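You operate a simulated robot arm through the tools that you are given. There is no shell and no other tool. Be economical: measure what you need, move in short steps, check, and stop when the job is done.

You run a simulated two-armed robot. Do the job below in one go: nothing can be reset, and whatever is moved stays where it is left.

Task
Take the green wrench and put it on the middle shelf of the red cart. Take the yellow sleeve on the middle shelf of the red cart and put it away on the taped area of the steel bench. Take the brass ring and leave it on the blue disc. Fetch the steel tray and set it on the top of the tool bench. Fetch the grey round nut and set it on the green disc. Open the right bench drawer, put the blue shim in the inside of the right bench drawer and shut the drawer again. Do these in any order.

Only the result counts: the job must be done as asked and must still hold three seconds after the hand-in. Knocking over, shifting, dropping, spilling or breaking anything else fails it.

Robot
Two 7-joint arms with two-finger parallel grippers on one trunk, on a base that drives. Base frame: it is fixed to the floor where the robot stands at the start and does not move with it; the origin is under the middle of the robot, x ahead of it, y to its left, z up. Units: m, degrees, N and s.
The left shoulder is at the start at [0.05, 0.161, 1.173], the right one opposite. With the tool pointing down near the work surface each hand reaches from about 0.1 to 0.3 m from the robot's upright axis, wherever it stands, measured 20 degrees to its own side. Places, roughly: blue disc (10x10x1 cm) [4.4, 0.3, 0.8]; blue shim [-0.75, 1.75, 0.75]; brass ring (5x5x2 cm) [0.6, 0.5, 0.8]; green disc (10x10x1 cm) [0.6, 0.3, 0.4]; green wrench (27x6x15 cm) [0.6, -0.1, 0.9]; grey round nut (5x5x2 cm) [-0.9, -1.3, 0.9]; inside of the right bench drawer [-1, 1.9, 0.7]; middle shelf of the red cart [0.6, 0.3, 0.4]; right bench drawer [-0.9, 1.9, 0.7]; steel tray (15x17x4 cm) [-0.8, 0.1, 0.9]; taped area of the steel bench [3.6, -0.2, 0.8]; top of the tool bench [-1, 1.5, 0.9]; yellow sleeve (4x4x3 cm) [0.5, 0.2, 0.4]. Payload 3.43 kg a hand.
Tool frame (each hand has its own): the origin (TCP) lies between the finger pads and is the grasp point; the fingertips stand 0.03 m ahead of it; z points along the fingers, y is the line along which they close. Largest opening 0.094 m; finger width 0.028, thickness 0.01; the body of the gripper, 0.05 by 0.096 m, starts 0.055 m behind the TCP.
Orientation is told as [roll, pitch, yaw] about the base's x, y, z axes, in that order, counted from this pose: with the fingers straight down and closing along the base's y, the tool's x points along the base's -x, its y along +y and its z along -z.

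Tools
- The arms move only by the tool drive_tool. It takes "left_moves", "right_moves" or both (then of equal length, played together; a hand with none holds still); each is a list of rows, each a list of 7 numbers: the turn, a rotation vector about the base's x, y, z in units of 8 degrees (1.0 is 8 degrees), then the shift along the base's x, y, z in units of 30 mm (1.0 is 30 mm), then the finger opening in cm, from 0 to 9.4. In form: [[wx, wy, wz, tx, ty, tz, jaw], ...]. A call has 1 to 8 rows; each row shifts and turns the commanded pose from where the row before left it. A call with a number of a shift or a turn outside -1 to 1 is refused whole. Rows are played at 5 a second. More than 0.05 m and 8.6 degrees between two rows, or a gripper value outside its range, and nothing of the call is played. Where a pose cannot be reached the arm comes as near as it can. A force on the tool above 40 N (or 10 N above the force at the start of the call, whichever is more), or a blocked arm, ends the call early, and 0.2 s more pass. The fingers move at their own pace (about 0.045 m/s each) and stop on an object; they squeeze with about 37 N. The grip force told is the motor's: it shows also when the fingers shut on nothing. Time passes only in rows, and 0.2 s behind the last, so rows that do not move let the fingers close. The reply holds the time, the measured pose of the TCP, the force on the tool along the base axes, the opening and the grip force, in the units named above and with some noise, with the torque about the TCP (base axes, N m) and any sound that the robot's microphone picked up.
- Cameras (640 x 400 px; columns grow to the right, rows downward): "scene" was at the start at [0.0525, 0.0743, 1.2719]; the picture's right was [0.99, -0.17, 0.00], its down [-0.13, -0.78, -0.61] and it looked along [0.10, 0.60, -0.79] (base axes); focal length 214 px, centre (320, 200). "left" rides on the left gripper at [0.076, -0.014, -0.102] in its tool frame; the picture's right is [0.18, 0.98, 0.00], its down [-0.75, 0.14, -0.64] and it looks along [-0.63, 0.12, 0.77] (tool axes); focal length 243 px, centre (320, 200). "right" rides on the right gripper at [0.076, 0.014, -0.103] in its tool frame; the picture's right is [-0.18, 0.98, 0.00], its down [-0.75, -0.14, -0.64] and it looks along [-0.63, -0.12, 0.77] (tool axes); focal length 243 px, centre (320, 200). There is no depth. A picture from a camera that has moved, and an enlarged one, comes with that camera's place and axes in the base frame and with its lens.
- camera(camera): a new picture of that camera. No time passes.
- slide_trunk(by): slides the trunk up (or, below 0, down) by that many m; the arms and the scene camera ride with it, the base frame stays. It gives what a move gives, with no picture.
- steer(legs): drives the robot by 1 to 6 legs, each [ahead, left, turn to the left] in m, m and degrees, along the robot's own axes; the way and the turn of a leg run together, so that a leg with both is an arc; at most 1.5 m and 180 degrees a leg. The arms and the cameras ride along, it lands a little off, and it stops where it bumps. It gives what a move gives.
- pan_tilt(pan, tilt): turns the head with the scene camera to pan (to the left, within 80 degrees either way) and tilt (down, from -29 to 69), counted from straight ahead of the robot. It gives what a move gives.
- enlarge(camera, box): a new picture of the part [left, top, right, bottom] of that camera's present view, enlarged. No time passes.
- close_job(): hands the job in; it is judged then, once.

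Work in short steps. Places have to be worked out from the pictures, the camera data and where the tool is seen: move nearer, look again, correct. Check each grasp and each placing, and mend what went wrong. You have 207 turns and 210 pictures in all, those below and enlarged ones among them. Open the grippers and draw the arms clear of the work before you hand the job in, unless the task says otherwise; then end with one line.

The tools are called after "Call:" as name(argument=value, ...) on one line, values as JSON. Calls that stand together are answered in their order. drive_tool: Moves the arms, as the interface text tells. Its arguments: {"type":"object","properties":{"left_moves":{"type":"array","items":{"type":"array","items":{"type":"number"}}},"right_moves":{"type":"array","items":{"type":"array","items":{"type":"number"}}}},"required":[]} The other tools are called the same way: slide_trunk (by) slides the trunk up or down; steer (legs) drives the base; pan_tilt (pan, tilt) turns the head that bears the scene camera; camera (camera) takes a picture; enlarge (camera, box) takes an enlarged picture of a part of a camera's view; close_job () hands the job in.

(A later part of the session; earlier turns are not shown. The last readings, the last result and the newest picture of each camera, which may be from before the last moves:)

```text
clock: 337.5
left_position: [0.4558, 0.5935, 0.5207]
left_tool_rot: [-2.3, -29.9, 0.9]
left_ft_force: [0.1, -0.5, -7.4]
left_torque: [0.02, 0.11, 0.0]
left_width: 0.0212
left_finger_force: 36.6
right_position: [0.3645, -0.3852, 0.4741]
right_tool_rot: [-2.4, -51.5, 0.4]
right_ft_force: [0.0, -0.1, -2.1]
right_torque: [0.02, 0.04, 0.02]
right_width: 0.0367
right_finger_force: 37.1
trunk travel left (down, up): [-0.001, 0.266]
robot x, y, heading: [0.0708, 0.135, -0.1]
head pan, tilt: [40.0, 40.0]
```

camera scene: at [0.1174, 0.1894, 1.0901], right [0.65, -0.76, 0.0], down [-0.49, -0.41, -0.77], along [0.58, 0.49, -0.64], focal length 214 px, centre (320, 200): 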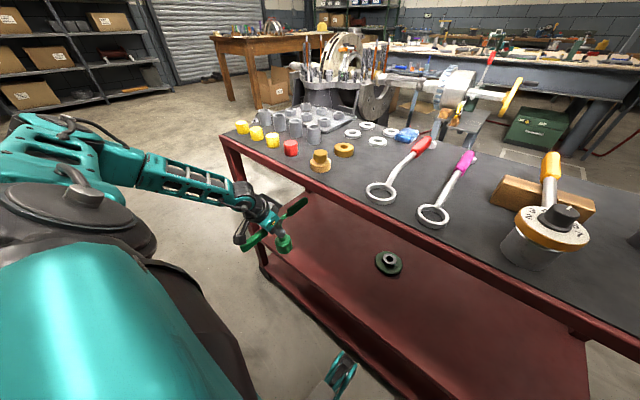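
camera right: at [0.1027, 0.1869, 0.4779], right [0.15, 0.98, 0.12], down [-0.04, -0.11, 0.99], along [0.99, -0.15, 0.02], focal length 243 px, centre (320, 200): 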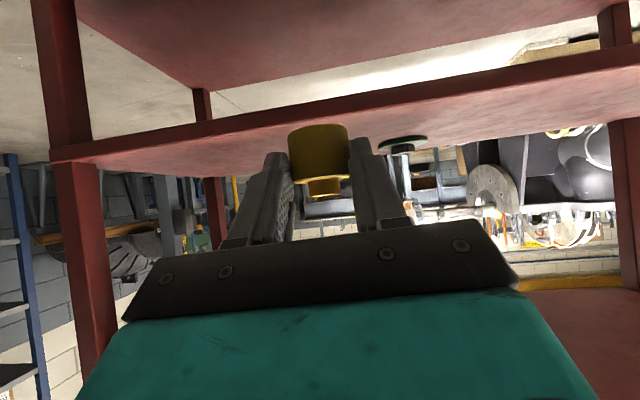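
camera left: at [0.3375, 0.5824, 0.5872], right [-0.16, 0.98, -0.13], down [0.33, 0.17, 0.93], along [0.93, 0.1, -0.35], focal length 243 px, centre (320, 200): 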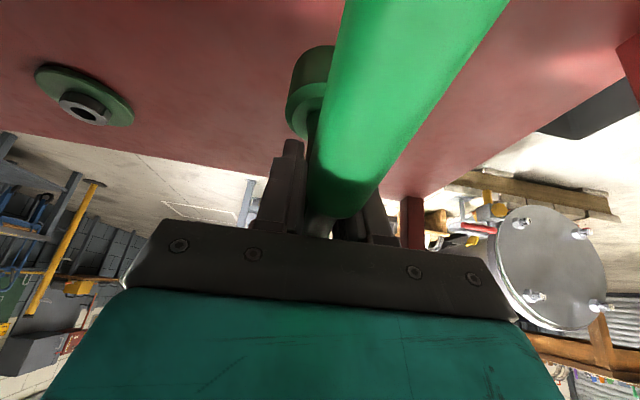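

Still hanging free; lowering further.

Call:
drive_tool(left_moves=[[0, 0, 0, 0, 0, -0.12, 1], [0, 0, 0, 0, 0, -0.12, 1], [0, 0, 0, 0, 0, -0.12, 1], [0, 0, 0, 0, 0, -0.12, 1], [0, 0, 0, 0, 0, -0.12, 1], [0, 0, 0, 0, 0, -0.12, 1]])

Call:
enlarge(camera="scene", box=[200, 110, 360, 270])

```text
clock: 338.9
left_position: [0.4555, 0.595, 0.5003]
left_tool_rot: [-2.2, -30.0, 1.0]
left_ft_force: [-0.3, -0.1, -6.2]
left_torque: [-0.02, 0.13, 0.0]
left_width: 0.0212
left_finger_force: 36.8
right_position: [0.3635, -0.3845, 0.4752]
right_tool_rot: [-2.3, -51.4, 0.3]
right_ft_force: [0.3, 0.1, -1.7]
right_torque: [0.01, 0.01, -0.03]
right_width: 0.0366
right_finger_force: 37.4
trunk travel left (down, up): [-0.001, 0.266]
robot x, y, heading: [0.0692, 0.1357, 0.1]
head pan, tilt: [40.0, 40.0]
```

```text
2.50 times, centred on (280, 190) of scene
camera zoom: at [0.1766, 0.1895, 1.0901], right [0.65, -0.76, 0.0], down [-0.49, -0.41, -0.77], along [0.59, 0.49, -0.64], focal length 536 px, centre (420, 225)
```

zoom: 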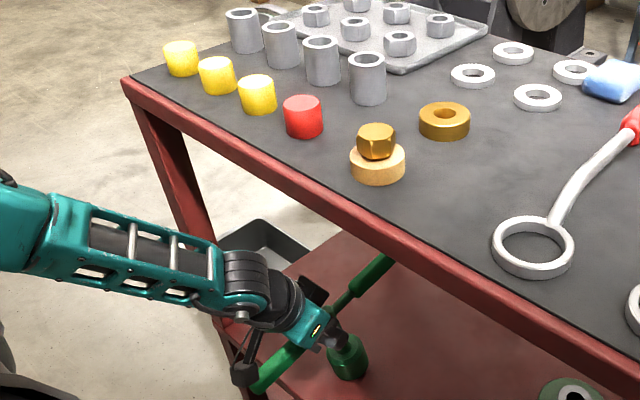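

No contact yet; continuing down in small steps, since force tells the touch reliably.

Call:
drive_tool(left_moves=[[0, 0, 0, 0, 0, -0.12, 1], [0, 0, 0, 0, 0, -0.12, 1], [0, 0, 0, 0, 0, -0.12, 1], [0, 0, 0, 0, 0, -0.12, 1]])

Call:
camera(camera="left")

```text
clock: 339.9
left_position: [0.4585, 0.5951, 0.4924]
left_tool_rot: [-2.2, -30.8, 0.9]
left_ft_force: [-6.3, -2.2, 22.4]
left_torque: [-0.06, 0.62, 0.03]
left_width: 0.0197
left_finger_force: 37.7
right_position: [0.3637, -0.3862, 0.4749]
right_tool_rot: [-2.2, -51.3, 0.2]
right_ft_force: [0.1, -0.6, -1.1]
right_torque: [0.01, 0.07, -0.02]
right_width: 0.0367
right_finger_force: 36.6
trunk travel left (down, up): [-0.001, 0.266]
robot x, y, heading: [0.0721, 0.135, 0.2]
head pan, tilt: [40.0, 40.0]
stopped in row 4 (left hand): the force on the tool passed its limit at 57 N (the readings are from after the stop); the commanded pose is now the measured one
```

```text
51 pictures are left
camera left: at [0.3406, 0.5832, 0.5412], right [-0.15, 0.98, -0.13], down [0.32, 0.17, 0.93], along [0.93, 0.1, -0.34], focal length 243 px, centre (320, 200)
```

left: 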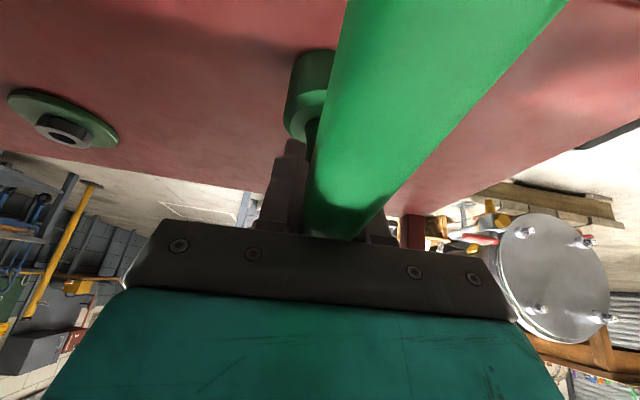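

Touched the shelf (wrench foot is 10 cm below the TCP). I'll level the hand back to 20° tilt so the foot sits flat, then settle.

Call:
drive_tool(left_moves=[[0, 0.65, 0, 0, 0, 0.15, 1], [0, 0.65, 0, 0, 0, 0.05, 1], [0, 0, 0, 0, 0, -0.1, 1], [0, 0, 0, 0, 0, -0.1, 1]])

Call:
enlarge(camera="scene", box=[220, 180, 380, 300])

```text
clock: 340.9
left_position: [0.4579, 0.5958, 0.4929]
left_tool_rot: [-1.9, -20.2, 0.8]
left_ft_force: [-11.9, -3.8, 28.5]
left_torque: [0.26, 0.26, 0.13]
left_width: 0.0198
left_finger_force: 37.0
right_position: [0.3623, -0.3853, 0.475]
right_tool_rot: [-2.1, -51.5, 0.1]
right_ft_force: [0.5, 0.2, -2.1]
right_torque: [-0.01, 0.06, -0.01]
right_width: 0.0367
right_finger_force: 37.2
trunk travel left (down, up): [-0.001, 0.266]
robot x, y, heading: [0.0723, 0.1344, 0.1]
head pan, tilt: [40.0, 40.0]
```

```text
3.33 times, centred on (300, 240) of scene
camera zoom: at [0.1742, 0.1872, 1.0911], right [0.65, -0.76, 0.0], down [-0.49, -0.41, -0.77], along [0.59, 0.5, -0.64], focal length 715 px, centre (387, 67)
```

zoom: 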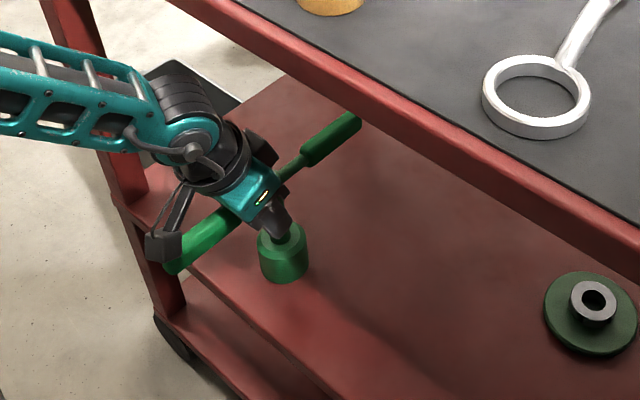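

The foot stands on the shelf and the handle is level. Easing off and opening.

Call:
drive_tool(left_moves=[[0, 0, 0, 0, 0, 0.1, 1.5], [0, 0, 0, 0, 0, 0, 3], [0, 0, 0, 0, 0, 0, 5], [0, 0, 0, 0, 0, 0, 6], [0, 0, 0, 0, 0, 0, 6]])

Call:
camera(camera="left")

Call:
enlarge(camera="scene", box=[220, 180, 380, 300])

```text
clock: 342.1
left_position: [0.4571, 0.595, 0.4927]
left_tool_rot: [-2.1, -20.1, 0.7]
left_ft_force: [-0.5, -0.6, -0.2]
left_torque: [-0.02, 0.0, 0.0]
left_width: 0.0599
left_finger_force: 0.0
right_position: [0.3639, -0.3838, 0.4746]
right_tool_rot: [-2.4, -51.4, 0.3]
right_ft_force: [0.5, -0.2, -2.9]
right_torque: [0.03, 0.04, -0.04]
right_width: 0.0364
right_finger_force: 36.7
trunk travel left (down, up): [-0.001, 0.266]
robot x, y, heading: [0.074, 0.1335, -0.0]
head pan, tilt: [40.0, 40.0]
```

```text
49 pictures are left
camera left: at [0.3509, 0.5828, 0.5621], right [-0.18, 0.98, -0.1], down [0.49, 0.17, 0.86], along [0.85, 0.1, -0.51], focal length 243 px, centre (320, 200)
```

left: 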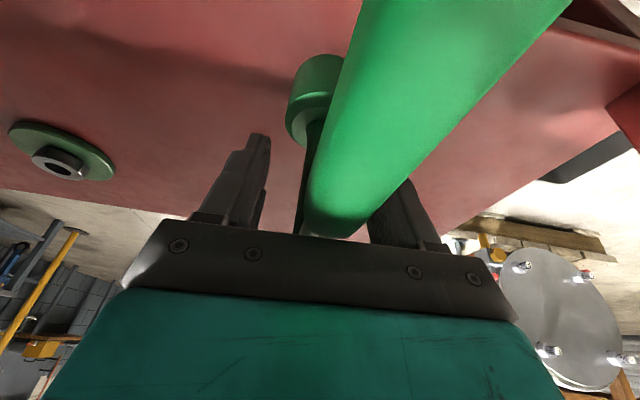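

```text
3.33 times, centred on (300, 240) of scene
camera zoom: at [0.1761, 0.1891, 1.0901], right [0.65, -0.76, 0.0], down [-0.49, -0.41, -0.77], along [0.59, 0.49, -0.64], focal length 715 px, centre (387, 67)
```

zoom: 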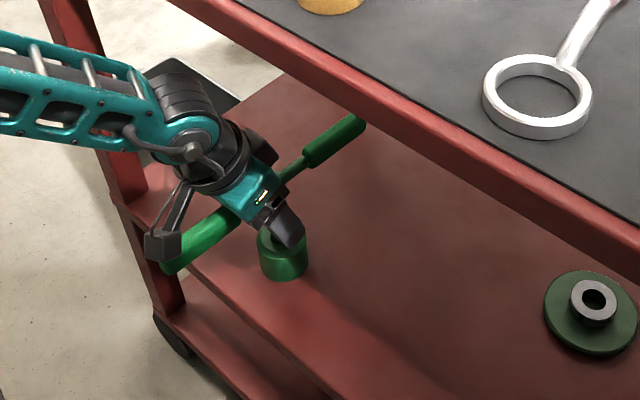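

The wrench stands free on the shelf. Withdrawing up and back along the tool axis.

Call:
drive_tool(left_moves=[[0, 0, 0, -0.3, 0, 0.8, 7], [0, 0, 0, -0.4, 0, 0.8, 7], [0, 0, 0, -0.6, 0, 0.6, 7]])

Call:
steer(legs=[[-0.2, 0, 0]])

Call:
enlarge(camera="scene", box=[200, 100, 520, 300])

```text
clock: 342.9
left_position: [0.418, 0.5962, 0.56]
left_tool_rot: [-2.1, -19.9, 0.9]
left_ft_force: [-0.5, -0.5, 0.6]
left_torque: [0.02, 0.0, 0.0]
left_width: 0.0702
left_finger_force: 0.0
right_position: [0.3637, -0.3854, 0.474]
right_tool_rot: [-2.2, -51.4, 0.2]
right_ft_force: [0.1, 0.2, -2.2]
right_torque: [0.02, 0.12, 0.0]
right_width: 0.0369
right_finger_force: 36.8
trunk travel left (down, up): [-0.001, 0.266]
robot x, y, heading: [0.0702, 0.1338, 0.2]
head pan, tilt: [40.0, 40.0]
```

```text
clock: 344.5
left_position: [0.2175, 0.595, 0.5579]
left_tool_rot: [-2.2, -20.0, 0.8]
left_ft_force: [0.5, 0.0, -0.3]
left_torque: [0.02, 0.0, 0.02]
left_width: 0.07
left_finger_force: 0.0
right_position: [0.162, -0.3848, 0.4741]
right_tool_rot: [-2.3, -51.3, 0.2]
right_ft_force: [0.1, 0.1, -1.9]
right_torque: [-0.01, 0.06, 0.01]
right_width: 0.0368
right_finger_force: 36.5
trunk travel left (down, up): [-0.001, 0.266]
robot x, y, heading: [-0.1314, 0.1299, 0.4]
head pan, tilt: [40.0, 40.0]
```

```text
2.00 times, centred on (360, 200) of scene
camera zoom: at [-0.0247, 0.1885, 1.0902], right [0.64, -0.76, 0.0], down [-0.49, -0.41, -0.77], along [0.59, 0.49, -0.64], focal length 429 px, centre (240, 200)
```

zoom: 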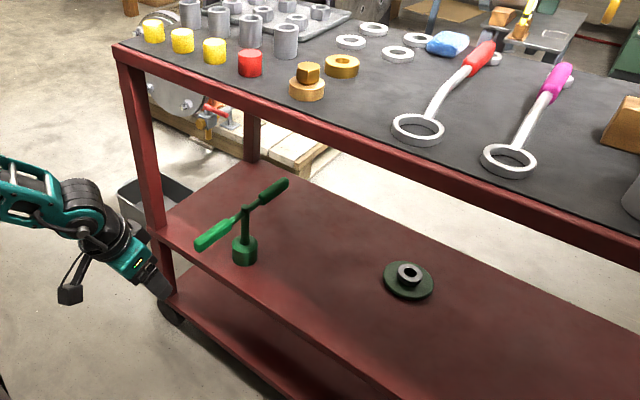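

The wrench and nut stand well on the middle shelf. Next the brass ring with the left hand, sideways as before. I'll raise the trunk and left hand, then turn to face -y.

Call:
slide_trunk(by=0.23)

Call:
drive_tool(left_moves=[[0, 0, 0, 0, 0, 1, 7], [0, 0, 0, 0, 0, 1, 7], [0, 0, 0, 0, 0, 1, 7], [0, 0, 0, 0, 0, 1, 7], [0, 0, 0, 0, 0, 1, 7], [0, 0, 0, 0, 0, 1, 7], [0, 0, 0, 0, 0, 1, 7], [0, 0, 0, 0, 0, 1, 7]])

Call:
steer(legs=[[0.06, 0, 0], [0, 0, -90]])

Call:
drive_tool(left_moves=[[0, 0, 1, 0, 0, 0, 7], [0, 0, 1, 0, 0, 0, 7], [0, 0, 1, 0, 0.5, 0, 7], [0, 0, 1, 0, 0.7, 0, 7], [0, 0, 1, 0, 0.7, 0, 7], [0, 0, 1, 0.3, 0.7, 0, 7], [0, 0, 1, 0.3, 0.7, 0, 7], [0, 0, 1, 0.3, 0.7, 0, 7]])

```text
clock: 346.9
left_position: [0.2172, 0.5951, 0.7889]
left_tool_rot: [-2.1, -20.0, 0.8]
left_ft_force: [1.2, -0.3, 0.2]
left_torque: [-0.03, 0.0, -0.01]
left_width: 0.0698
left_finger_force: 0.0
right_position: [0.1621, -0.3864, 0.7053]
right_tool_rot: [-2.3, -51.4, 0.1]
right_ft_force: [-0.3, -0.1, -2.4]
right_torque: [-0.05, 0.03, 0.0]
right_width: 0.0366
right_finger_force: 37.4
trunk travel left (down, up): [-0.231, 0.036]
robot x, y, heading: [-0.1318, 0.1314, 0.1]
head pan, tilt: [40.0, 40.0]
```

```text
clock: 348.7
left_position: [0.2182, 0.5952, 1.0307]
left_tool_rot: [-2.0, -20.0, 0.8]
left_ft_force: [-0.2, -0.3, -0.3]
left_torque: [0.02, 0.0, -0.01]
left_width: 0.0697
left_finger_force: 0.1
right_position: [0.1618, -0.3851, 0.7055]
right_tool_rot: [-2.4, -51.4, 0.2]
right_ft_force: [0.5, -0.1, -2.4]
right_torque: [0.0, 0.09, 0.0]
right_width: 0.0365
right_finger_force: 36.5
trunk travel left (down, up): [-0.231, 0.036]
robot x, y, heading: [-0.1311, 0.1331, -0.1]
head pan, tilt: [40.0, 40.0]
```

```text
clock: 353.5
left_position: [0.3929, -0.2138, 1.0304]
left_tool_rot: [-2.1, -20.0, -89.3]
left_ft_force: [-1.3, -0.1, 0.4]
left_torque: [0.0, 0.0, 0.02]
left_width: 0.0702
left_finger_force: 0.0
right_position: [-0.5879, -0.1593, 0.7044]
right_tool_rot: [-2.4, -51.4, -89.7]
right_ft_force: [-0.3, -0.2, -2.5]
right_torque: [0.04, 0.0, 0.0]
right_width: 0.0366
right_finger_force: 37.6
trunk travel left (down, up): [-0.231, 0.036]
robot x, y, heading: [-0.0664, 0.1357, -89.9]
head pan, tilt: [40.0, 40.0]
```

```text
clock: 355.3
left_position: [0.421, -0.0928, 1.0297]
left_tool_rot: [-2.0, -20.0, -25.0]
left_ft_force: [-0.4, 0.1, -0.8]
left_torque: [-0.03, 0.01, 0.03]
left_width: 0.07
left_finger_force: 0.2
right_position: [-0.5865, -0.1595, 0.7044]
right_tool_rot: [-2.3, -51.4, -89.7]
right_ft_force: [0.6, 0.3, -2.3]
right_torque: [0.05, -0.04, 0.02]
right_width: 0.0366
right_finger_force: 37.3
trunk travel left (down, up): [-0.231, 0.036]
robot x, y, heading: [-0.0694, 0.135, -89.6]
head pan, tilt: [40.0, 40.0]
```

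Finishing the rotation, then drive back along the cart to the ring and look.

Call:
drive_tool(left_moves=[[0, 0, 1, 0.2, 0.4, 0, 7.5], [0, 0, 1, 0.2, 0.4, 0, 7.5], [0, 0, 1, 0.2, 0.4, 0, 7.5], [0, 0, 0.1, 0, 0, 0, 7.5]])

Call:
steer(legs=[[-0.56, 0, 0], [0, 0.13, 0]])

Call:
camera(camera="left")

```text
clock: 356.3
left_position: [0.4379, -0.0577, 1.0296]
left_tool_rot: [-2.1, -20.0, -0.3]
left_ft_force: [-0.3, 0.6, 0.7]
left_torque: [0.0, 0.01, -0.02]
left_width: 0.0749
left_finger_force: 0.0
right_position: [-0.5876, -0.1596, 0.7053]
right_tool_rot: [-2.3, -51.4, -89.7]
right_ft_force: [1.0, -0.3, -2.1]
right_torque: [0.03, 0.01, 0.02]
right_width: 0.0366
right_finger_force: 36.6
trunk travel left (down, up): [-0.231, 0.036]
robot x, y, heading: [-0.0712, 0.1357, -89.8]
head pan, tilt: [40.0, 40.0]
```

```text
clock: 361.0
left_position: [0.5676, 0.5069, 1.0294]
left_tool_rot: [-2.0, -20.0, -0.7]
left_ft_force: [-0.3, -1.0, -0.6]
left_torque: [-0.02, 0.02, 0.04]
left_width: 0.0752
left_finger_force: 0.1
right_position: [-0.4598, 0.4106, 0.7043]
right_tool_rot: [-2.3, -51.4, -89.9]
right_ft_force: [0.5, -1.1, -2.0]
right_torque: [0.07, -0.03, -0.02]
right_width: 0.0368
right_finger_force: 37.0
trunk travel left (down, up): [-0.231, 0.036]
robot x, y, heading: [0.059, 0.7039, -90.3]
head pan, tilt: [40.0, 40.0]
```

```text
46 pictures are left
camera left: at [0.4603, 0.4973, 1.0998], right [-0.15, 0.98, -0.1], down [0.49, 0.16, 0.86], along [0.86, 0.08, -0.51], focal length 243 px, centre (320, 200)
```

left: 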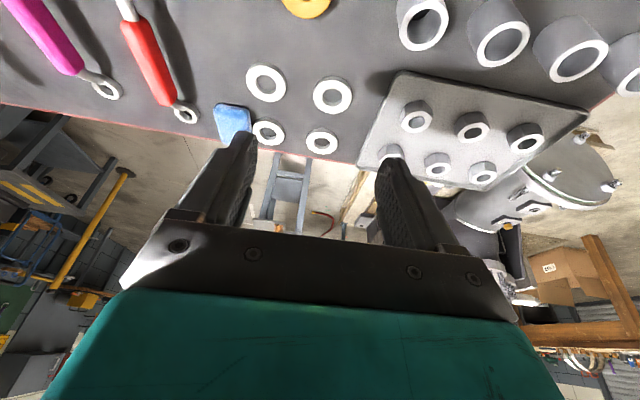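

Ring at about [0.573, 0.471]. I'll shift 3.6 cm and lower part-way, then look.

Call:
steer(legs=[[0.036, 0, 0]])

Call:
drive_tool(left_moves=[[0, 0, 0, 0, 0, -1, 8], [0, 0, 0, 0, 0, -1, 8], [0, 0, 0, 0, 0, -1, 8], [0, 0, 0, 0, 0, -1, 8], [0, 0, 0, 0, 0, -0.7, 8]])

Call:
camera(camera="left")

```text
clock: 361.8
left_position: [0.5666, 0.4698, 1.0298]
left_tool_rot: [-2.0, -20.0, -0.7]
left_ft_force: [-0.2, -0.3, 0.8]
left_torque: [0.04, -0.01, 0.06]
left_width: 0.0749
left_finger_force: 0.1
right_position: [-0.4592, 0.3742, 0.7048]
right_tool_rot: [-2.3, -51.2, -90.1]
right_ft_force: [0.7, -0.3, -1.8]
right_torque: [0.06, 0.02, -0.01]
right_width: 0.037
right_finger_force: 36.8
trunk travel left (down, up): [-0.231, 0.036]
robot x, y, heading: [0.0594, 0.6635, -90.0]
head pan, tilt: [40.0, 40.0]
```

```text
clock: 363.0
left_position: [0.5676, 0.4701, 0.8892]
left_tool_rot: [-2.1, -20.0, -0.6]
left_ft_force: [0.6, 0.2, -0.2]
left_torque: [-0.01, -0.01, 0.02]
left_width: 0.0802
left_finger_force: 0.0
right_position: [-0.4603, 0.3742, 0.7047]
right_tool_rot: [-2.3, -51.4, -90.0]
right_ft_force: [0.4, 0.0, -1.8]
right_torque: [0.04, 0.0, -0.02]
right_width: 0.0367
right_finger_force: 37.1
trunk travel left (down, up): [-0.231, 0.036]
robot x, y, heading: [0.0609, 0.6651, -90.2]
head pan, tilt: [40.0, 40.0]
```

```text
45 pictures are left
camera left: at [0.4605, 0.4611, 0.9583], right [-0.15, 0.98, -0.1], down [0.49, 0.16, 0.86], along [0.86, 0.08, -0.51], focal length 243 px, centre (320, 200)
```

left: 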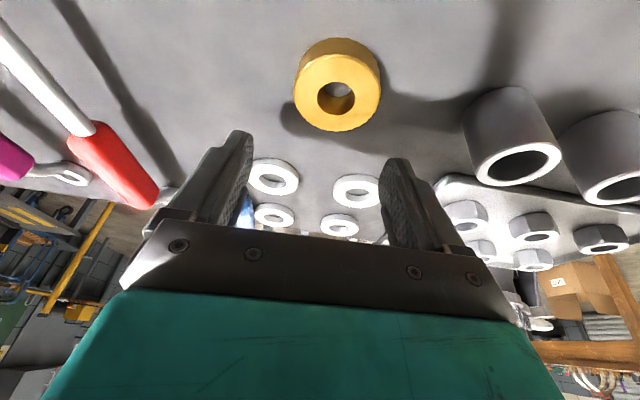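

Ring at about [0.558, 0.474], its top at z≈0.82. I'll adjust and lower further, watching forces.

Call:
drive_tool(left_moves=[[0, 0, 0, -0.4, 0.13, -0.5, 8], [0, 0, 0, 0, 0, -0.6, 8], [0, 0, 0, 0, 0, -0.4, 8]])

Call:
camera(camera="left")

```text
clock: 363.8
left_position: [0.5521, 0.4736, 0.8534]
left_tool_rot: [-2.3, -20.5, -0.5]
left_ft_force: [-8.1, 2.0, 26.9]
left_torque: [1.31, 0.33, 0.29]
left_width: 0.0812
left_finger_force: 0.7
right_position: [-0.4604, 0.3746, 0.704]
right_tool_rot: [-2.1, -51.4, -90.3]
right_ft_force: [0.5, 0.8, -2.5]
right_torque: [0.04, 0.0, 0.03]
right_width: 0.0369
right_finger_force: 37.2
trunk travel left (down, up): [-0.231, 0.036]
robot x, y, heading: [0.0623, 0.6652, -90.3]
head pan, tilt: [40.0, 40.0]
stopped in row 3 (left hand): the force on the tool passed its limit at 47 N (the readings are from after the stop); the commanded pose is now the measured one
```

```text
44 pictures are left
camera left: at [0.4464, 0.4645, 0.9235], right [-0.15, 0.98, -0.1], down [0.49, 0.16, 0.86], along [0.86, 0.08, -0.5], focal length 243 px, centre (320, 200)
```

left: 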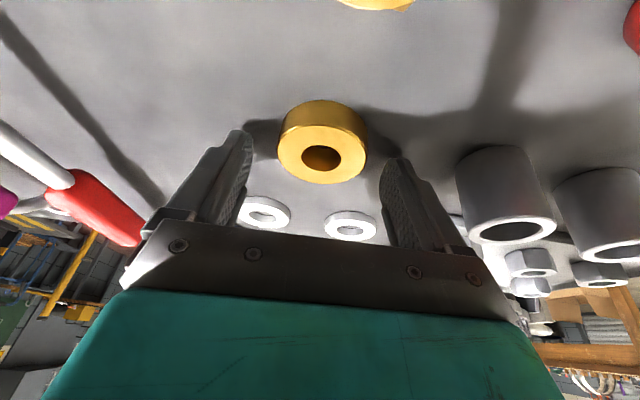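

A finger touched the cart top, so that surface is at z≈0.82 and the ring centre at about [0.542, 0.471, 0.83]. I'll lift 4 mm, level the roll, shift back 1.2 cm and close.

Call:
drive_tool(left_moves=[[0.28, 0, 0, -0.1, 0, 0.2, 8], [0, 0, 0, -0.3, -0.05, 0, 8], [0, 0, 0, 0, 0, -0.05, 6], [0, 0, 0, 0, 0, 0, 4], [0, 0, 0, 0, 0, 0, 3], [0, 0, 0, 0, 0, 0, 3]])

Call:
camera(camera="left")

```text
clock: 365.2
left_position: [0.544, 0.472, 0.8556]
left_tool_rot: [0.2, -20.3, -1.4]
left_ft_force: [1.0, 0.8, 0.5]
left_torque: [-0.02, 0.01, -0.01]
left_width: 0.0494
left_finger_force: 37.2
right_position: [-0.4601, 0.3753, 0.7042]
right_tool_rot: [-2.3, -51.4, -90.0]
right_ft_force: [-0.8, -0.7, -1.8]
right_torque: [0.03, 0.01, -0.01]
right_width: 0.0367
right_finger_force: 36.8
trunk travel left (down, up): [-0.231, 0.036]
robot x, y, heading: [0.0579, 0.6628, -90.0]
head pan, tilt: [40.0, 40.0]
```

```text
43 pictures are left
camera left: at [0.4368, 0.46, 0.925], right [-0.15, 0.99, -0.06], down [0.49, 0.13, 0.86], along [0.86, 0.1, -0.5], focal length 243 px, centre (320, 200)
```

left: 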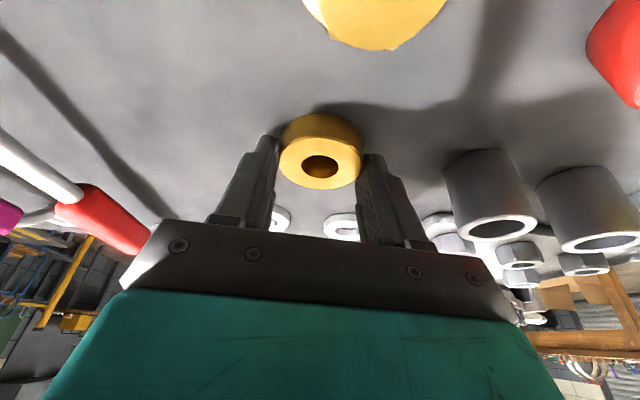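

Ring gripped. Lifting and moving off the cart.

Call:
drive_tool(left_moves=[[0, 0, 0, 0, 0, 0.5, 3], [0, 0, 0, 0, 0, 1, 3], [0, 0, 0, 0, 0, 1, 3], [0, 0, 0, 0, 0, 1, 3], [0, 0, 0, 0, 0, 1, 3], [0, 0, 0, 0, 0, 1, 3]])

Call:
steer(legs=[[0, -0.12, 0], [1.45, 0, 0]])

Call:
pan_tilt(pan=80, tilt=20)

Call:
camera(camera="scene")

```text
clock: 366.6
left_position: [0.5434, 0.4731, 1.0217]
left_tool_rot: [0.2, -20.4, -1.4]
left_ft_force: [0.8, -0.1, -1.3]
left_torque: [0.02, 0.02, 0.0]
left_width: 0.0491
left_finger_force: 36.8
right_position: [-0.4605, 0.3736, 0.7036]
right_tool_rot: [-2.1, -51.3, -90.0]
right_ft_force: [-0.1, -0.1, -1.9]
right_torque: [0.04, -0.01, 0.01]
right_width: 0.0369
right_finger_force: 37.3
trunk travel left (down, up): [-0.231, 0.036]
robot x, y, heading: [0.063, 0.6648, -90.2]
head pan, tilt: [40.0, 40.0]
```

```text
clock: 375.2
left_position: [0.4103, -0.9998, 1.0214]
left_tool_rot: [0.3, -20.3, -2.2]
left_ft_force: [0.0, 0.3, -1.9]
left_torque: [0.0, 0.01, 0.01]
left_width: 0.0493
left_finger_force: 37.3
right_position: [-0.5941, -1.0876, 0.704]
right_tool_rot: [-2.2, -51.4, -90.6]
right_ft_force: [-0.8, 0.4, -1.9]
right_torque: [0.04, -0.03, -0.03]
right_width: 0.0363
right_finger_force: 36.7
trunk travel left (down, up): [-0.231, 0.036]
robot x, y, heading: [-0.0718, -0.803, -90.7]
head pan, tilt: [40.0, 40.0]
```

```text
clock: 376.2
left_position: [0.4114, -1.0006, 1.0205]
left_tool_rot: [0.2, -20.3, -2.1]
left_ft_force: [-0.3, 0.0, -1.7]
left_torque: [-0.01, 0.01, -0.02]
left_width: 0.0489
left_finger_force: 37.4
right_position: [-0.5941, -1.0884, 0.7042]
right_tool_rot: [-2.3, -51.5, -90.5]
right_ft_force: [-0.5, -0.2, -2.3]
right_torque: [0.07, -0.02, 0.03]
right_width: 0.0367
right_finger_force: 36.1
trunk travel left (down, up): [-0.231, 0.036]
robot x, y, heading: [-0.0715, -0.8063, -90.4]
head pan, tilt: [80.0, 20.0]
```

```text
42 pictures are left
camera scene: at [0.0203, -0.8609, 1.3515], right [-0.19, -0.98, 0.0], down [-0.34, 0.06, -0.94], along [0.92, -0.18, -0.34], focal length 214 px, centre (320, 200)
```

scene: 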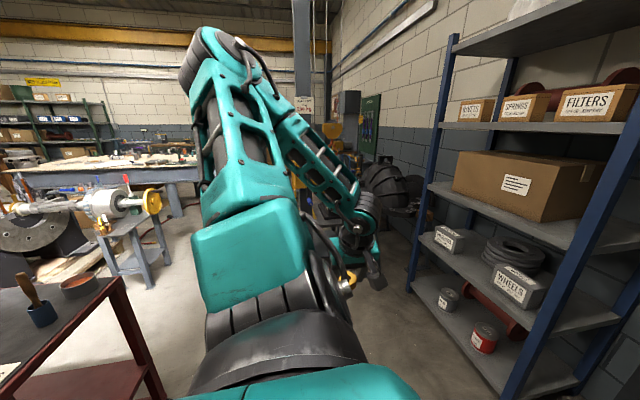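

I'll travel sideways (strafing +x) along y≈-0.75, which keeps the arms clear of cart and rack, then look at the steel bench.

Call:
steer(legs=[[-0.05, 0, 0.5], [0, 1.3, 0], [0, 0.9, 0]])

Call:
camera(camera="scene")

```text
clock: 384.8
left_position: [1.3606, -0.949, 1.0178]
left_tool_rot: [0.4, -18.6, -2.5]
left_ft_force: [-9.0, 1.0, -0.1]
left_torque: [-0.07, -0.71, -0.01]
left_width: 0.0497
left_finger_force: 17.8
right_position: [0.3703, -1.0449, 0.7034]
right_tool_rot: [-2.2, -51.3, -90.2]
right_ft_force: [-0.1, 0.1, -1.3]
right_torque: [0.03, 0.0, -0.04]
right_width: 0.0369
right_finger_force: 36.8
trunk travel left (down, up): [-0.231, 0.036]
robot x, y, heading: [0.8917, -0.7576, -90.1]
head pan, tilt: [80.0, 20.0]
stopped in leg 2: the force on the tool passed its limit at 75 N (the readings are from after the stop); the commanded pose is now the measured one
```

```text
41 pictures are left
camera scene: at [0.9815, -0.8132, 1.3516], right [-0.18, -0.98, 0.0], down [-0.34, 0.06, -0.94], along [0.92, -0.17, -0.34], focal length 214 px, centre (320, 200)
```

scene: 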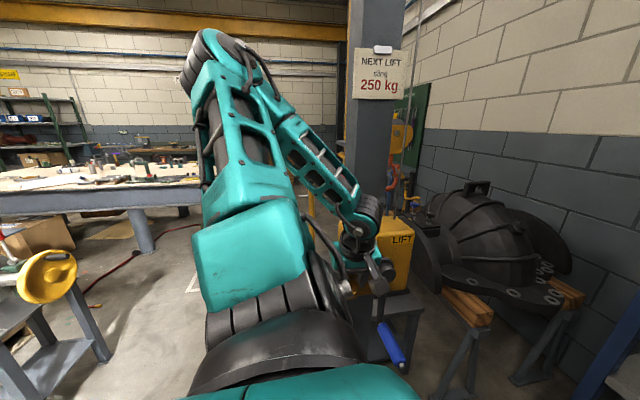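

The left hand touched the yellow lift box on the post. I'll back off at once and check the ring.

Call:
steer(legs=[[0, -0.15, 0]])

Call:
camera(camera="left")

Call:
pan_tilt(pan=60, tilt=25)

Call:
camera(camera="scene")

```text
clock: 386.7
left_position: [1.2149, -0.9473, 1.0172]
left_tool_rot: [0.4, -18.6, -2.4]
left_ft_force: [0.1, 0.2, -0.9]
left_torque: [0.0, 0.02, 0.01]
left_width: 0.049
left_finger_force: 36.5
right_position: [0.222, -1.0443, 0.7041]
right_tool_rot: [-2.4, -51.3, -90.1]
right_ft_force: [-0.4, 0.4, -2.5]
right_torque: [0.03, -0.03, -0.04]
right_width: 0.0366
right_finger_force: 36.7
trunk travel left (down, up): [-0.231, 0.036]
robot x, y, heading: [0.7432, -0.7625, -90.2]
head pan, tilt: [80.0, 20.0]
```

```text
40 pictures are left
camera left: at [1.1091, -0.9591, 1.0895], right [-0.14, 0.99, -0.05], down [0.51, 0.12, 0.85], along [0.85, 0.09, -0.52], focal length 243 px, centre (320, 200)
```

left: 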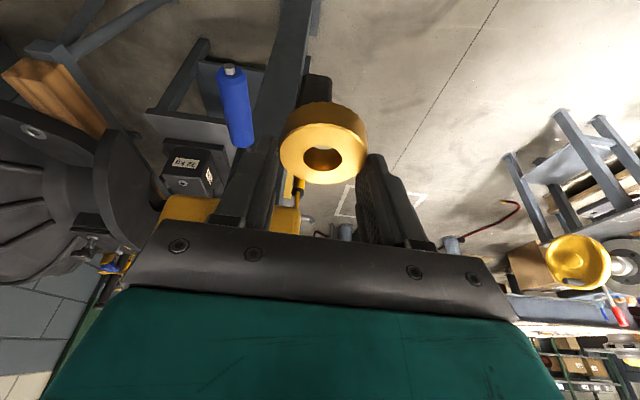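

```text
clock: 387.6
left_position: [1.2147, -0.9478, 1.018]
left_tool_rot: [0.3, -18.6, -2.3]
left_ft_force: [-0.2, -0.7, -1.5]
left_torque: [-0.02, -0.01, 0.0]
left_width: 0.049
left_finger_force: 36.9
right_position: [0.2226, -1.0455, 0.7043]
right_tool_rot: [-2.3, -51.3, -90.1]
right_ft_force: [-0.1, 0.1, -2.4]
right_torque: [0.05, 0.01, -0.03]
right_width: 0.0367
right_finger_force: 37.0
trunk travel left (down, up): [-0.231, 0.036]
robot x, y, heading: [0.7414, -0.7551, -90.3]
head pan, tilt: [60.0, 25.0]
```

```text
39 pictures are left
camera scene: at [0.8223, -0.8425, 1.3435], right [-0.5, -0.86, 0.0], down [-0.37, 0.21, -0.91], along [0.78, -0.46, -0.42], focal length 214 px, centre (320, 200)
```

scene: 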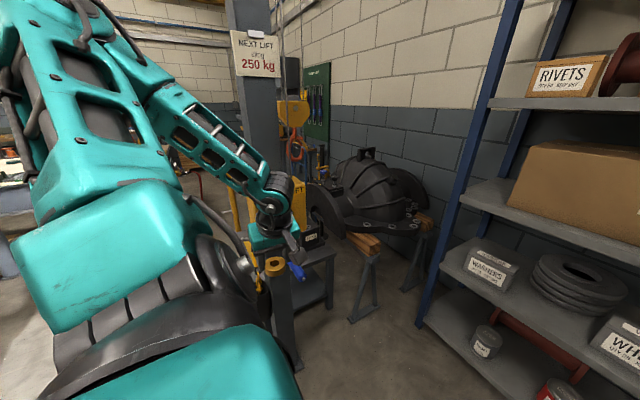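

The ring is intact; the obstacle is the lift column at about [1.5, -0.95]. I'll fold the left hand in front of the robot, pass beside the cart, and then back away from the column side.

Call:
drive_tool(left_moves=[[0, 0, -1, -0.8, -0.3, 0, 3], [0, 0, -1, -0.8, -0.3, 0, 3], [0, 0, -1, -0.8, -0.5, 0, 3], [0, 0, -1, -1, -0.7, 0, 3], [0, 0, -1, -1, -0.7, 0, 3], [0, 0, -1, -1, -0.7, 0, 3], [0, 0, -1, -1, -0.7, 0, 3], [0, 0, -1, -1, -0.7, 0, 3]])

Call:
drive_tool(left_moves=[[0, 0, -1, -1, 0, 0, 3], [0, 0, -1, -1, 0, 0, 3], [0, 0, -1, -0.5, 0, 0, 3]])

Call:
steer(legs=[[0, 0.47, 0]])

```text
clock: 389.4
left_position: [1.0174, -1.1159, 1.0167]
left_tool_rot: [0.3, -18.6, -66.4]
left_ft_force: [0.1, -0.1, -2.1]
left_torque: [-0.06, -0.02, 0.02]
left_width: 0.0492
left_finger_force: 36.7
left hand out of reach, approached as far as the arm can: row 1, 2, 3, 4
right_position: [0.2224, -1.0449, 0.7034]
right_tool_rot: [-2.3, -51.3, -90.3]
right_ft_force: [-0.2, 0.2, -1.9]
right_torque: [0.06, -0.01, 0.01]
right_width: 0.0365
right_finger_force: 36.9
trunk travel left (down, up): [-0.231, 0.036]
robot x, y, heading: [0.7426, -0.7565, -89.9]
head pan, tilt: [60.0, 25.0]
```

```text
clock: 390.1
left_position: [0.9437, -1.113, 1.0157]
left_tool_rot: [0.3, -18.6, -90.4]
left_ft_force: [-0.3, 1.0, -1.9]
left_torque: [-0.01, 0.0, 0.02]
left_width: 0.0493
left_finger_force: 36.7
right_position: [0.2229, -1.044, 0.703]
right_tool_rot: [-2.3, -51.4, -90.1]
right_ft_force: [1.2, 0.0, -2.1]
right_torque: [0.07, 0.0, 0.02]
right_width: 0.0368
right_finger_force: 37.5
trunk travel left (down, up): [-0.231, 0.036]
robot x, y, heading: [0.7424, -0.7606, -90.4]
head pan, tilt: [60.0, 25.0]
```

```text
clock: 393.2
left_position: [1.233, -1.1078, 1.0239]
left_tool_rot: [0.1, -20.1, -89.2]
left_ft_force: [-0.4, 0.2, -2.2]
left_torque: [0.0, -0.04, 0.05]
left_width: 0.0491
left_finger_force: 37.5
right_position: [0.51, -1.044, 0.7057]
right_tool_rot: [-2.2, -51.8, -89.6]
right_ft_force: [-0.3, -0.6, -3.0]
right_torque: [0.07, 0.04, 0.02]
right_width: 0.0367
right_finger_force: 36.2
trunk travel left (down, up): [-0.231, 0.036]
robot x, y, heading: [1.0306, -0.7545, -89.8]
head pan, tilt: [60.0, 25.0]
stopped in leg 1: the robot was blocked; the commanded pose is now the measured one
```

Blocked at x=1.03. Let me look at what is touching.

Call:
pan_tilt(pan=75, tilt=40)

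Call:
camera(camera="scene")

```text
clock: 393.9
left_position: [1.232, -1.1063, 1.0239]
left_tool_rot: [0.1, -19.9, -89.4]
left_ft_force: [0.5, -0.9, -2.0]
left_torque: [0.03, 0.0, -0.06]
left_width: 0.0494
left_finger_force: 37.0
right_position: [0.5093, -1.0427, 0.7071]
right_tool_rot: [-2.3, -52.0, -89.7]
right_ft_force: [0.1, -0.5, -2.3]
right_torque: [0.05, -0.02, -0.04]
right_width: 0.0364
right_finger_force: 37.4
trunk travel left (down, up): [-0.231, 0.036]
robot x, y, heading: [1.0273, -0.7565, -89.5]
head pan, tilt: [75.0, 40.0]
```

```text
38 pictures are left
camera scene: at [1.11, -0.8061, 1.3208], right [-0.26, -0.97, 0.01], down [-0.62, 0.16, -0.77], along [0.74, -0.2, -0.64], focal length 214 px, centre (320, 200)
```

scene: 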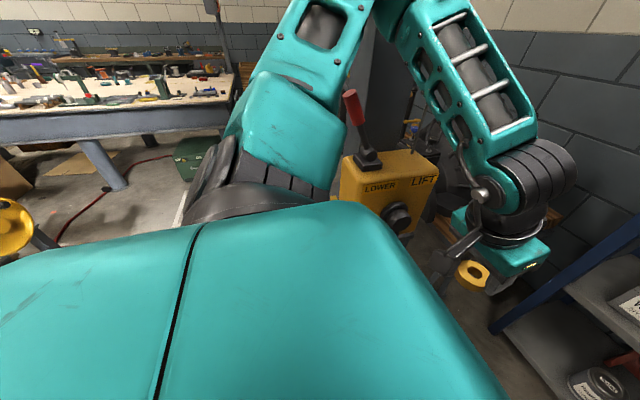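

The left shoulder reached the lift's control box. I'll pull back 6 cm, move away from it (+y), then continue.

Call:
steer(legs=[[0, -0.06, 0], [-0.15, 0, -0.5], [0, 0.12, 0], [-0.15, 0, 0]])

Call:
camera(camera="scene")

```text
clock: 398.4
left_position: [1.2909, -0.8168, 1.019]
left_tool_rot: [0.2, -19.2, -90.0]
left_ft_force: [0.3, 0.6, -1.2]
left_torque: [0.02, -0.02, 0.02]
left_width: 0.049
left_finger_force: 37.2
right_position: [0.567, -0.7445, 0.7047]
right_tool_rot: [-2.4, -51.4, -90.3]
right_ft_force: [0.9, -0.2, -1.2]
right_torque: [0.02, 0.0, 0.02]
right_width: 0.0366
right_finger_force: 36.5
trunk travel left (down, up): [-0.231, 0.036]
robot x, y, heading: [1.0924, -0.4579, -90.2]
head pan, tilt: [75.0, 40.0]
```

```text
37 pictures are left
camera scene: at [1.1705, -0.5187, 1.3202], right [-0.26, -0.96, 0.0], down [-0.62, 0.17, -0.77], along [0.74, -0.2, -0.64], focal length 214 px, centre (320, 200)
```

scene: 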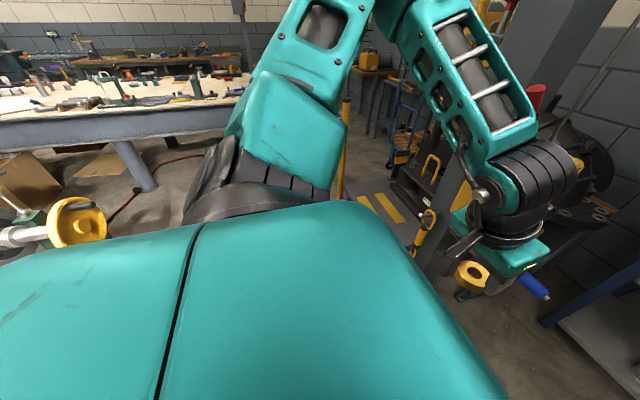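

Diagonal move away from both the cart corner and the column.

Call:
steer(legs=[[-0.14, 0.13, 0], [-0.2, 0.1, 0]])

Call:
pan_tilt(pan=80, tilt=22)

Call:
camera(camera="scene")

```text
clock: 401.6
left_position: [1.5269, -0.4809, 1.0198]
left_tool_rot: [0.0, -19.2, -89.5]
left_ft_force: [0.2, 0.1, -1.6]
left_torque: [-0.01, -0.01, 0.02]
left_width: 0.0492
left_finger_force: 37.2
right_position: [0.7936, -0.4397, 0.7272]
right_tool_rot: [-4.7, -54.6, -87.5]
right_ft_force: [0.0, -0.2, -2.8]
right_torque: [0.08, 0.02, -0.01]
right_width: 0.0367
right_finger_force: 37.0
trunk travel left (down, up): [-0.231, 0.036]
robot x, y, heading: [1.3191, -0.1222, -90.1]
head pan, tilt: [75.0, 40.0]
stopped in leg 2: the robot was blocked; the commanded pose is now the measured one
```

```text
clock: 402.4
left_position: [1.5268, -0.4832, 1.0187]
left_tool_rot: [0.1, -19.2, -89.6]
left_ft_force: [0.7, -0.3, -2.1]
left_torque: [0.01, -0.01, 0.04]
left_width: 0.049
left_finger_force: 36.8
right_position: [0.7938, -0.4402, 0.727]
right_tool_rot: [-4.5, -54.5, -87.5]
right_ft_force: [0.6, -0.3, -1.6]
right_torque: [0.05, 0.04, -0.02]
right_width: 0.0367
right_finger_force: 37.3
trunk travel left (down, up): [-0.231, 0.036]
robot x, y, heading: [1.3211, -0.1218, -90.1]
head pan, tilt: [80.0, 22.0]
```

```text
36 pictures are left
camera scene: at [1.4139, -0.1793, 1.3482], right [-0.17, -0.98, 0.0], down [-0.37, 0.07, -0.93], along [0.91, -0.16, -0.38], focal length 214 px, centre (320, 200)
```

scene: 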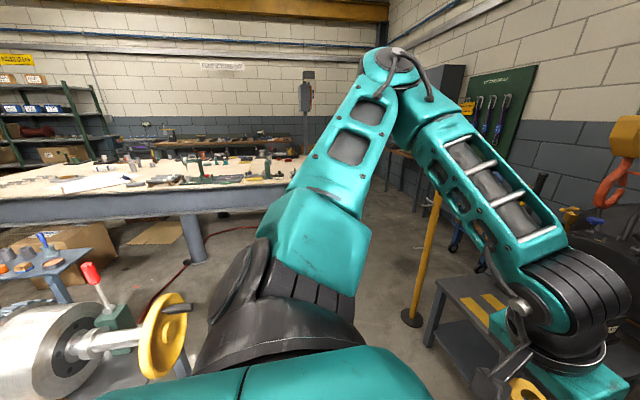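

The right forearm brushed the cart's back corner. I'll strafe away (+x) immediately and check the cart.

Call:
steer(legs=[[0.03, 0.25, 0]])

Call:
pan_tilt(pan=-75, tilt=30)

Call:
camera(camera="scene")

```text
clock: 405.2
left_position: [1.7764, -0.5098, 1.0188]
left_tool_rot: [0.1, -19.2, -89.7]
left_ft_force: [-0.5, -0.4, -2.6]
left_torque: [0.02, 0.0, 0.0]
left_width: 0.0493
left_finger_force: 37.6
right_position: [1.0448, -0.469, 0.7257]
right_tool_rot: [-4.6, -54.3, -87.5]
right_ft_force: [0.5, 0.6, -2.1]
right_torque: [0.0, 0.01, -0.01]
right_width: 0.0366
right_finger_force: 36.4
trunk travel left (down, up): [-0.231, 0.036]
robot x, y, heading: [1.5697, -0.1544, -90.2]
head pan, tilt: [80.0, 22.0]
```

```text
clock: 407.6
left_position: [1.7764, -0.5117, 1.0195]
left_tool_rot: [0.1, -19.2, -89.6]
left_ft_force: [0.8, 0.6, -1.6]
left_torque: [-0.01, 0.0, 0.03]
left_width: 0.0491
left_finger_force: 37.2
right_position: [1.0459, -0.4693, 0.7273]
right_tool_rot: [-4.6, -54.4, -87.5]
right_ft_force: [-1.2, -0.2, -3.4]
right_torque: [0.08, 0.02, -0.01]
right_width: 0.0367
right_finger_force: 36.3
trunk travel left (down, up): [-0.231, 0.036]
robot x, y, heading: [1.5739, -0.1527, -89.9]
head pan, tilt: [-75.0, 30.0]
```

```text
35 pictures are left
camera scene: at [1.4856, -0.2155, 1.3355], right [-0.26, 0.97, 0.0], down [0.48, 0.13, -0.87], along [-0.84, -0.23, -0.5], focal length 214 px, centre (320, 200)
```

scene: 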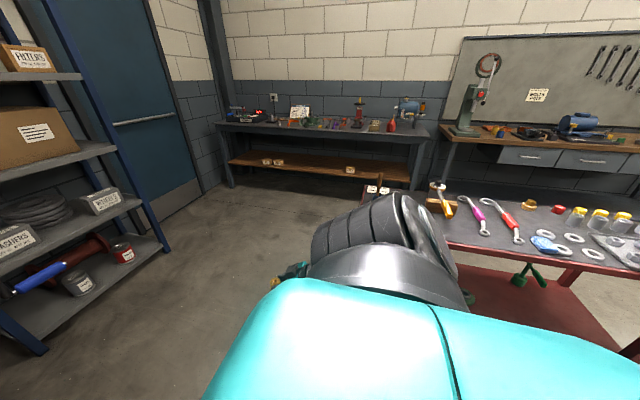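

The cart and its contents stand undisturbed. I'm turning toward the steel bench and moving nearer to look.

Call:
steer(legs=[[0, 0, 90], [0.45, -0.1, 0]])

Call:
pan_tilt(pan=0, tilt=20)

Call:
camera(camera="scene")

```text
clock: 414.2
left_position: [2.3817, -0.0487, 1.0201]
left_tool_rot: [0.1, -19.1, 0.4]
left_ft_force: [-0.5, 0.5, -1.6]
left_torque: [0.03, -0.02, -0.02]
left_width: 0.0496
left_finger_force: 36.6
right_position: [2.3401, -0.7806, 0.7254]
right_tool_rot: [-4.6, -54.4, 2.4]
right_ft_force: [0.8, 0.6, -1.2]
right_torque: [0.02, 0.11, -0.01]
right_width: 0.0364
right_finger_force: 37.5
trunk travel left (down, up): [-0.231, 0.036]
robot x, y, heading: [2.0225, -0.2523, -0.1]
head pan, tilt: [-75.0, 30.0]
```

```text
clock: 415.7
left_position: [2.382, -0.0488, 1.0184]
left_tool_rot: [0.1, -19.1, 0.4]
left_ft_force: [-0.1, 0.5, -2.9]
left_torque: [-0.01, 0.02, -0.03]
left_width: 0.0492
left_finger_force: 37.6
right_position: [2.3387, -0.779, 0.7259]
right_tool_rot: [-4.6, -54.4, 2.4]
right_ft_force: [-0.4, -0.6, -2.5]
right_torque: [0.03, 0.05, 0.01]
right_width: 0.0367
right_finger_force: 36.9
trunk travel left (down, up): [-0.231, 0.036]
robot x, y, heading: [2.0253, -0.2549, 0.2]
head pan, tilt: [0.0, 20.0]
```

```text
34 pictures are left
camera scene: at [2.1565, -0.2515, 1.3515], right [0.0, -1.0, 0.0], down [-0.34, 0.0, -0.94], along [0.94, 0.0, -0.34], focal length 214 px, centre (320, 200)
```

scene: 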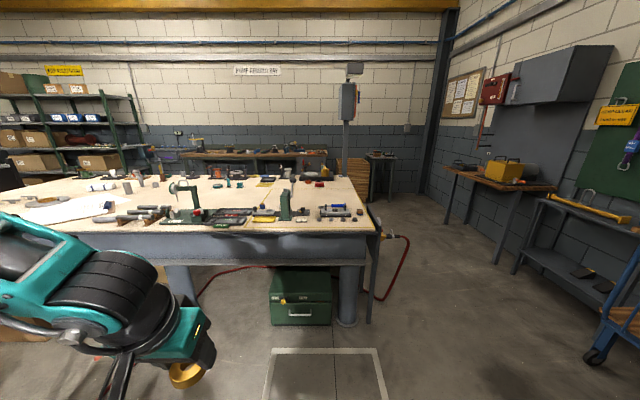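

The steel bench spans x≈3.2–4.4 with its right edge at y≈-0.58. Enlarging to find the taped area and the blue disc.

Call:
enlarge(camera="scene", box=[150, 145, 390, 245])

```text
2.67 times, centred on (270, 195) of scene
camera zoom: at [2.1565, -0.2515, 1.3515], right [0.0, -1.0, 0.0], down [-0.34, 0.0, -0.94], along [0.94, 0.0, -0.34], focal length 572 px, centre (453, 213)
```

zoom: 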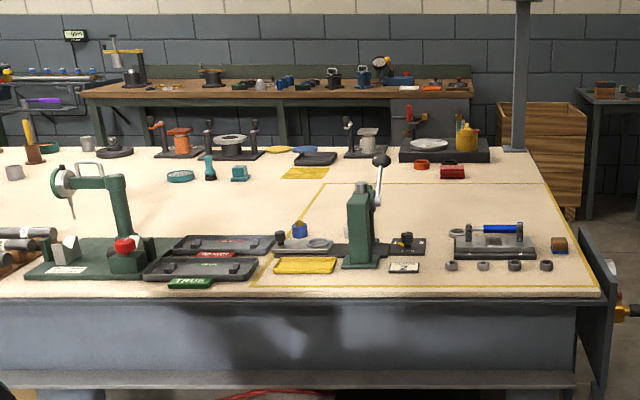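

The taped rectangle covers about x 3.25–3.9, y -0.5–0.1, with free space around [3.72, -0.42]; the blue disc is near the bench's back edge at about [4.42, 0.35]. First, the sleeve from the bench's right side: I'll lift the right hand and bring it inward.

Call:
drive_tool(right_moves=[[0, 0, 0, 0, 0.5, 1, 2], [0, 0, 0, 0, 0.5, 1, 2], [0, 0, 0, 0, 0.7, 1, 2], [0, 0, 0, 0.3, 1, 1, 2], [0, 0, 0, 0.3, 1, 1, 2], [0, 0, 0, 0.3, 1, 1, 2], [0.5, 0, 0, 0.3, 1, 0, 2], [0, 0.4, 0, 0.3, 1, 0, 2]])

Call:
steer(legs=[[0.1, -1.0, 0], [1.3, 0, 0]])

Call:
camera(camera="scene")

```text
clock: 417.5
left_position: [2.3818, -0.0485, 1.0201]
left_tool_rot: [0.1, -19.1, 0.3]
left_ft_force: [-0.7, -0.1, -1.7]
left_torque: [0.01, 0.0, -0.03]
left_width: 0.049
left_finger_force: 36.6
right_position: [2.3836, -0.578, 0.9062]
right_tool_rot: [1.9, -51.2, -2.9]
right_ft_force: [0.2, 0.0, -2.7]
right_torque: [-0.03, 0.07, 0.01]
right_width: 0.0365
right_finger_force: 36.9
trunk travel left (down, up): [-0.231, 0.036]
robot x, y, heading: [2.0247, -0.2469, 0.1]
head pan, tilt: [0.0, 20.0]
```

```text
clock: 421.7
left_position: [2.4186, -0.4164, 1.0194]
left_tool_rot: [0.1, -19.1, 0.1]
left_ft_force: [0.4, 0.0, -1.1]
left_torque: [0.01, 0.02, -0.02]
left_width: 0.0492
left_finger_force: 36.7
right_position: [2.4173, -0.937, 0.9068]
right_tool_rot: [3.9, -51.1, -3.3]
right_ft_force: [-0.3, 0.0, -2.2]
right_torque: [-0.02, 0.04, -0.01]
right_width: 0.0364
right_finger_force: 37.2
trunk travel left (down, up): [-0.231, 0.036]
robot x, y, heading: [2.0603, -0.618, -0.2]
head pan, tilt: [0.0, 20.0]
stopped in leg 1: the robot was blocked; the commanded pose is now the measured one
```

```text
32 pictures are left
camera scene: at [2.1928, -0.6186, 1.3515], right [0.0, -1.0, 0.0], down [-0.34, 0.0, -0.94], along [0.94, 0.0, -0.34], focal length 214 px, centre (320, 200)
```

scene: 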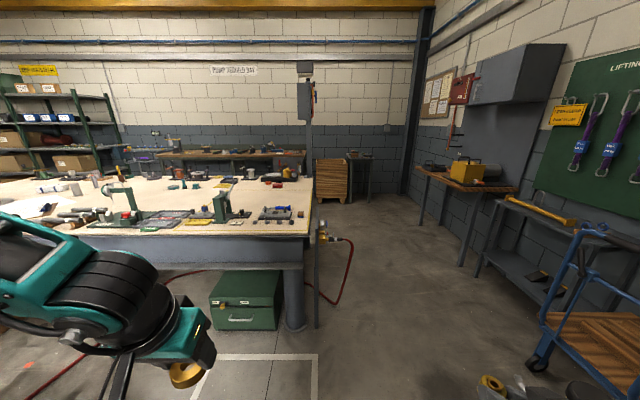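

Something on the right (the yellow pole) blocks the strafe here. I'll go forward first, then right past the corner. Checking the hose at the bench corner.

Call:
enlarge(camera="scene", box=[180, 180, 400, 340])

Call:
steer(legs=[[0, 0.04, 0], [0.6, 0, 0], [0, -0.55, 0]])

```text
2.50 times, centred on (290, 260) of scene
camera zoom: at [2.1928, -0.6186, 1.3515], right [0.0, -1.0, 0.0], down [-0.34, 0.0, -0.94], along [0.94, 0.0, -0.34], focal length 536 px, centre (395, 50)
```

zoom: 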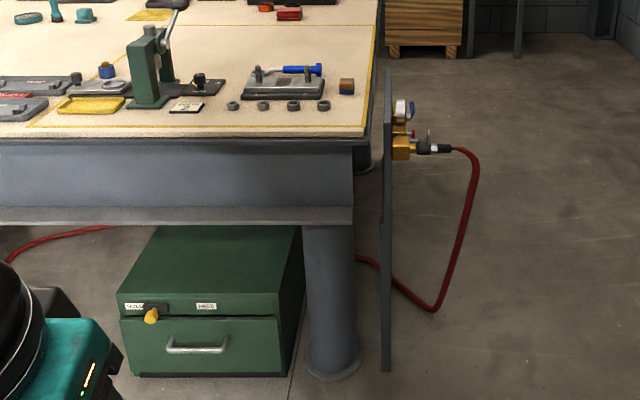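

```text
clock: 424.7
left_position: [2.799, -0.3692, 1.0182]
left_tool_rot: [-0.4, -19.3, -0.1]
left_ft_force: [0.1, -0.2, -1.9]
left_torque: [-0.01, 0.02, 0.03]
left_width: 0.0492
left_finger_force: 36.9
right_position: [2.7647, -0.8922, 0.8811]
right_tool_rot: [3.4, -46.2, -3.9]
right_ft_force: [-1.1, -0.3, -2.0]
right_torque: [0.0, 0.03, -0.01]
right_width: 0.0368
right_finger_force: 37.3
trunk travel left (down, up): [-0.231, 0.036]
robot x, y, heading: [2.4359, -0.577, -0.8]
head pan, tilt: [0.0, 20.0]
stopped in leg 2: the robot was blocked; the commanded pose is now the measured one
```

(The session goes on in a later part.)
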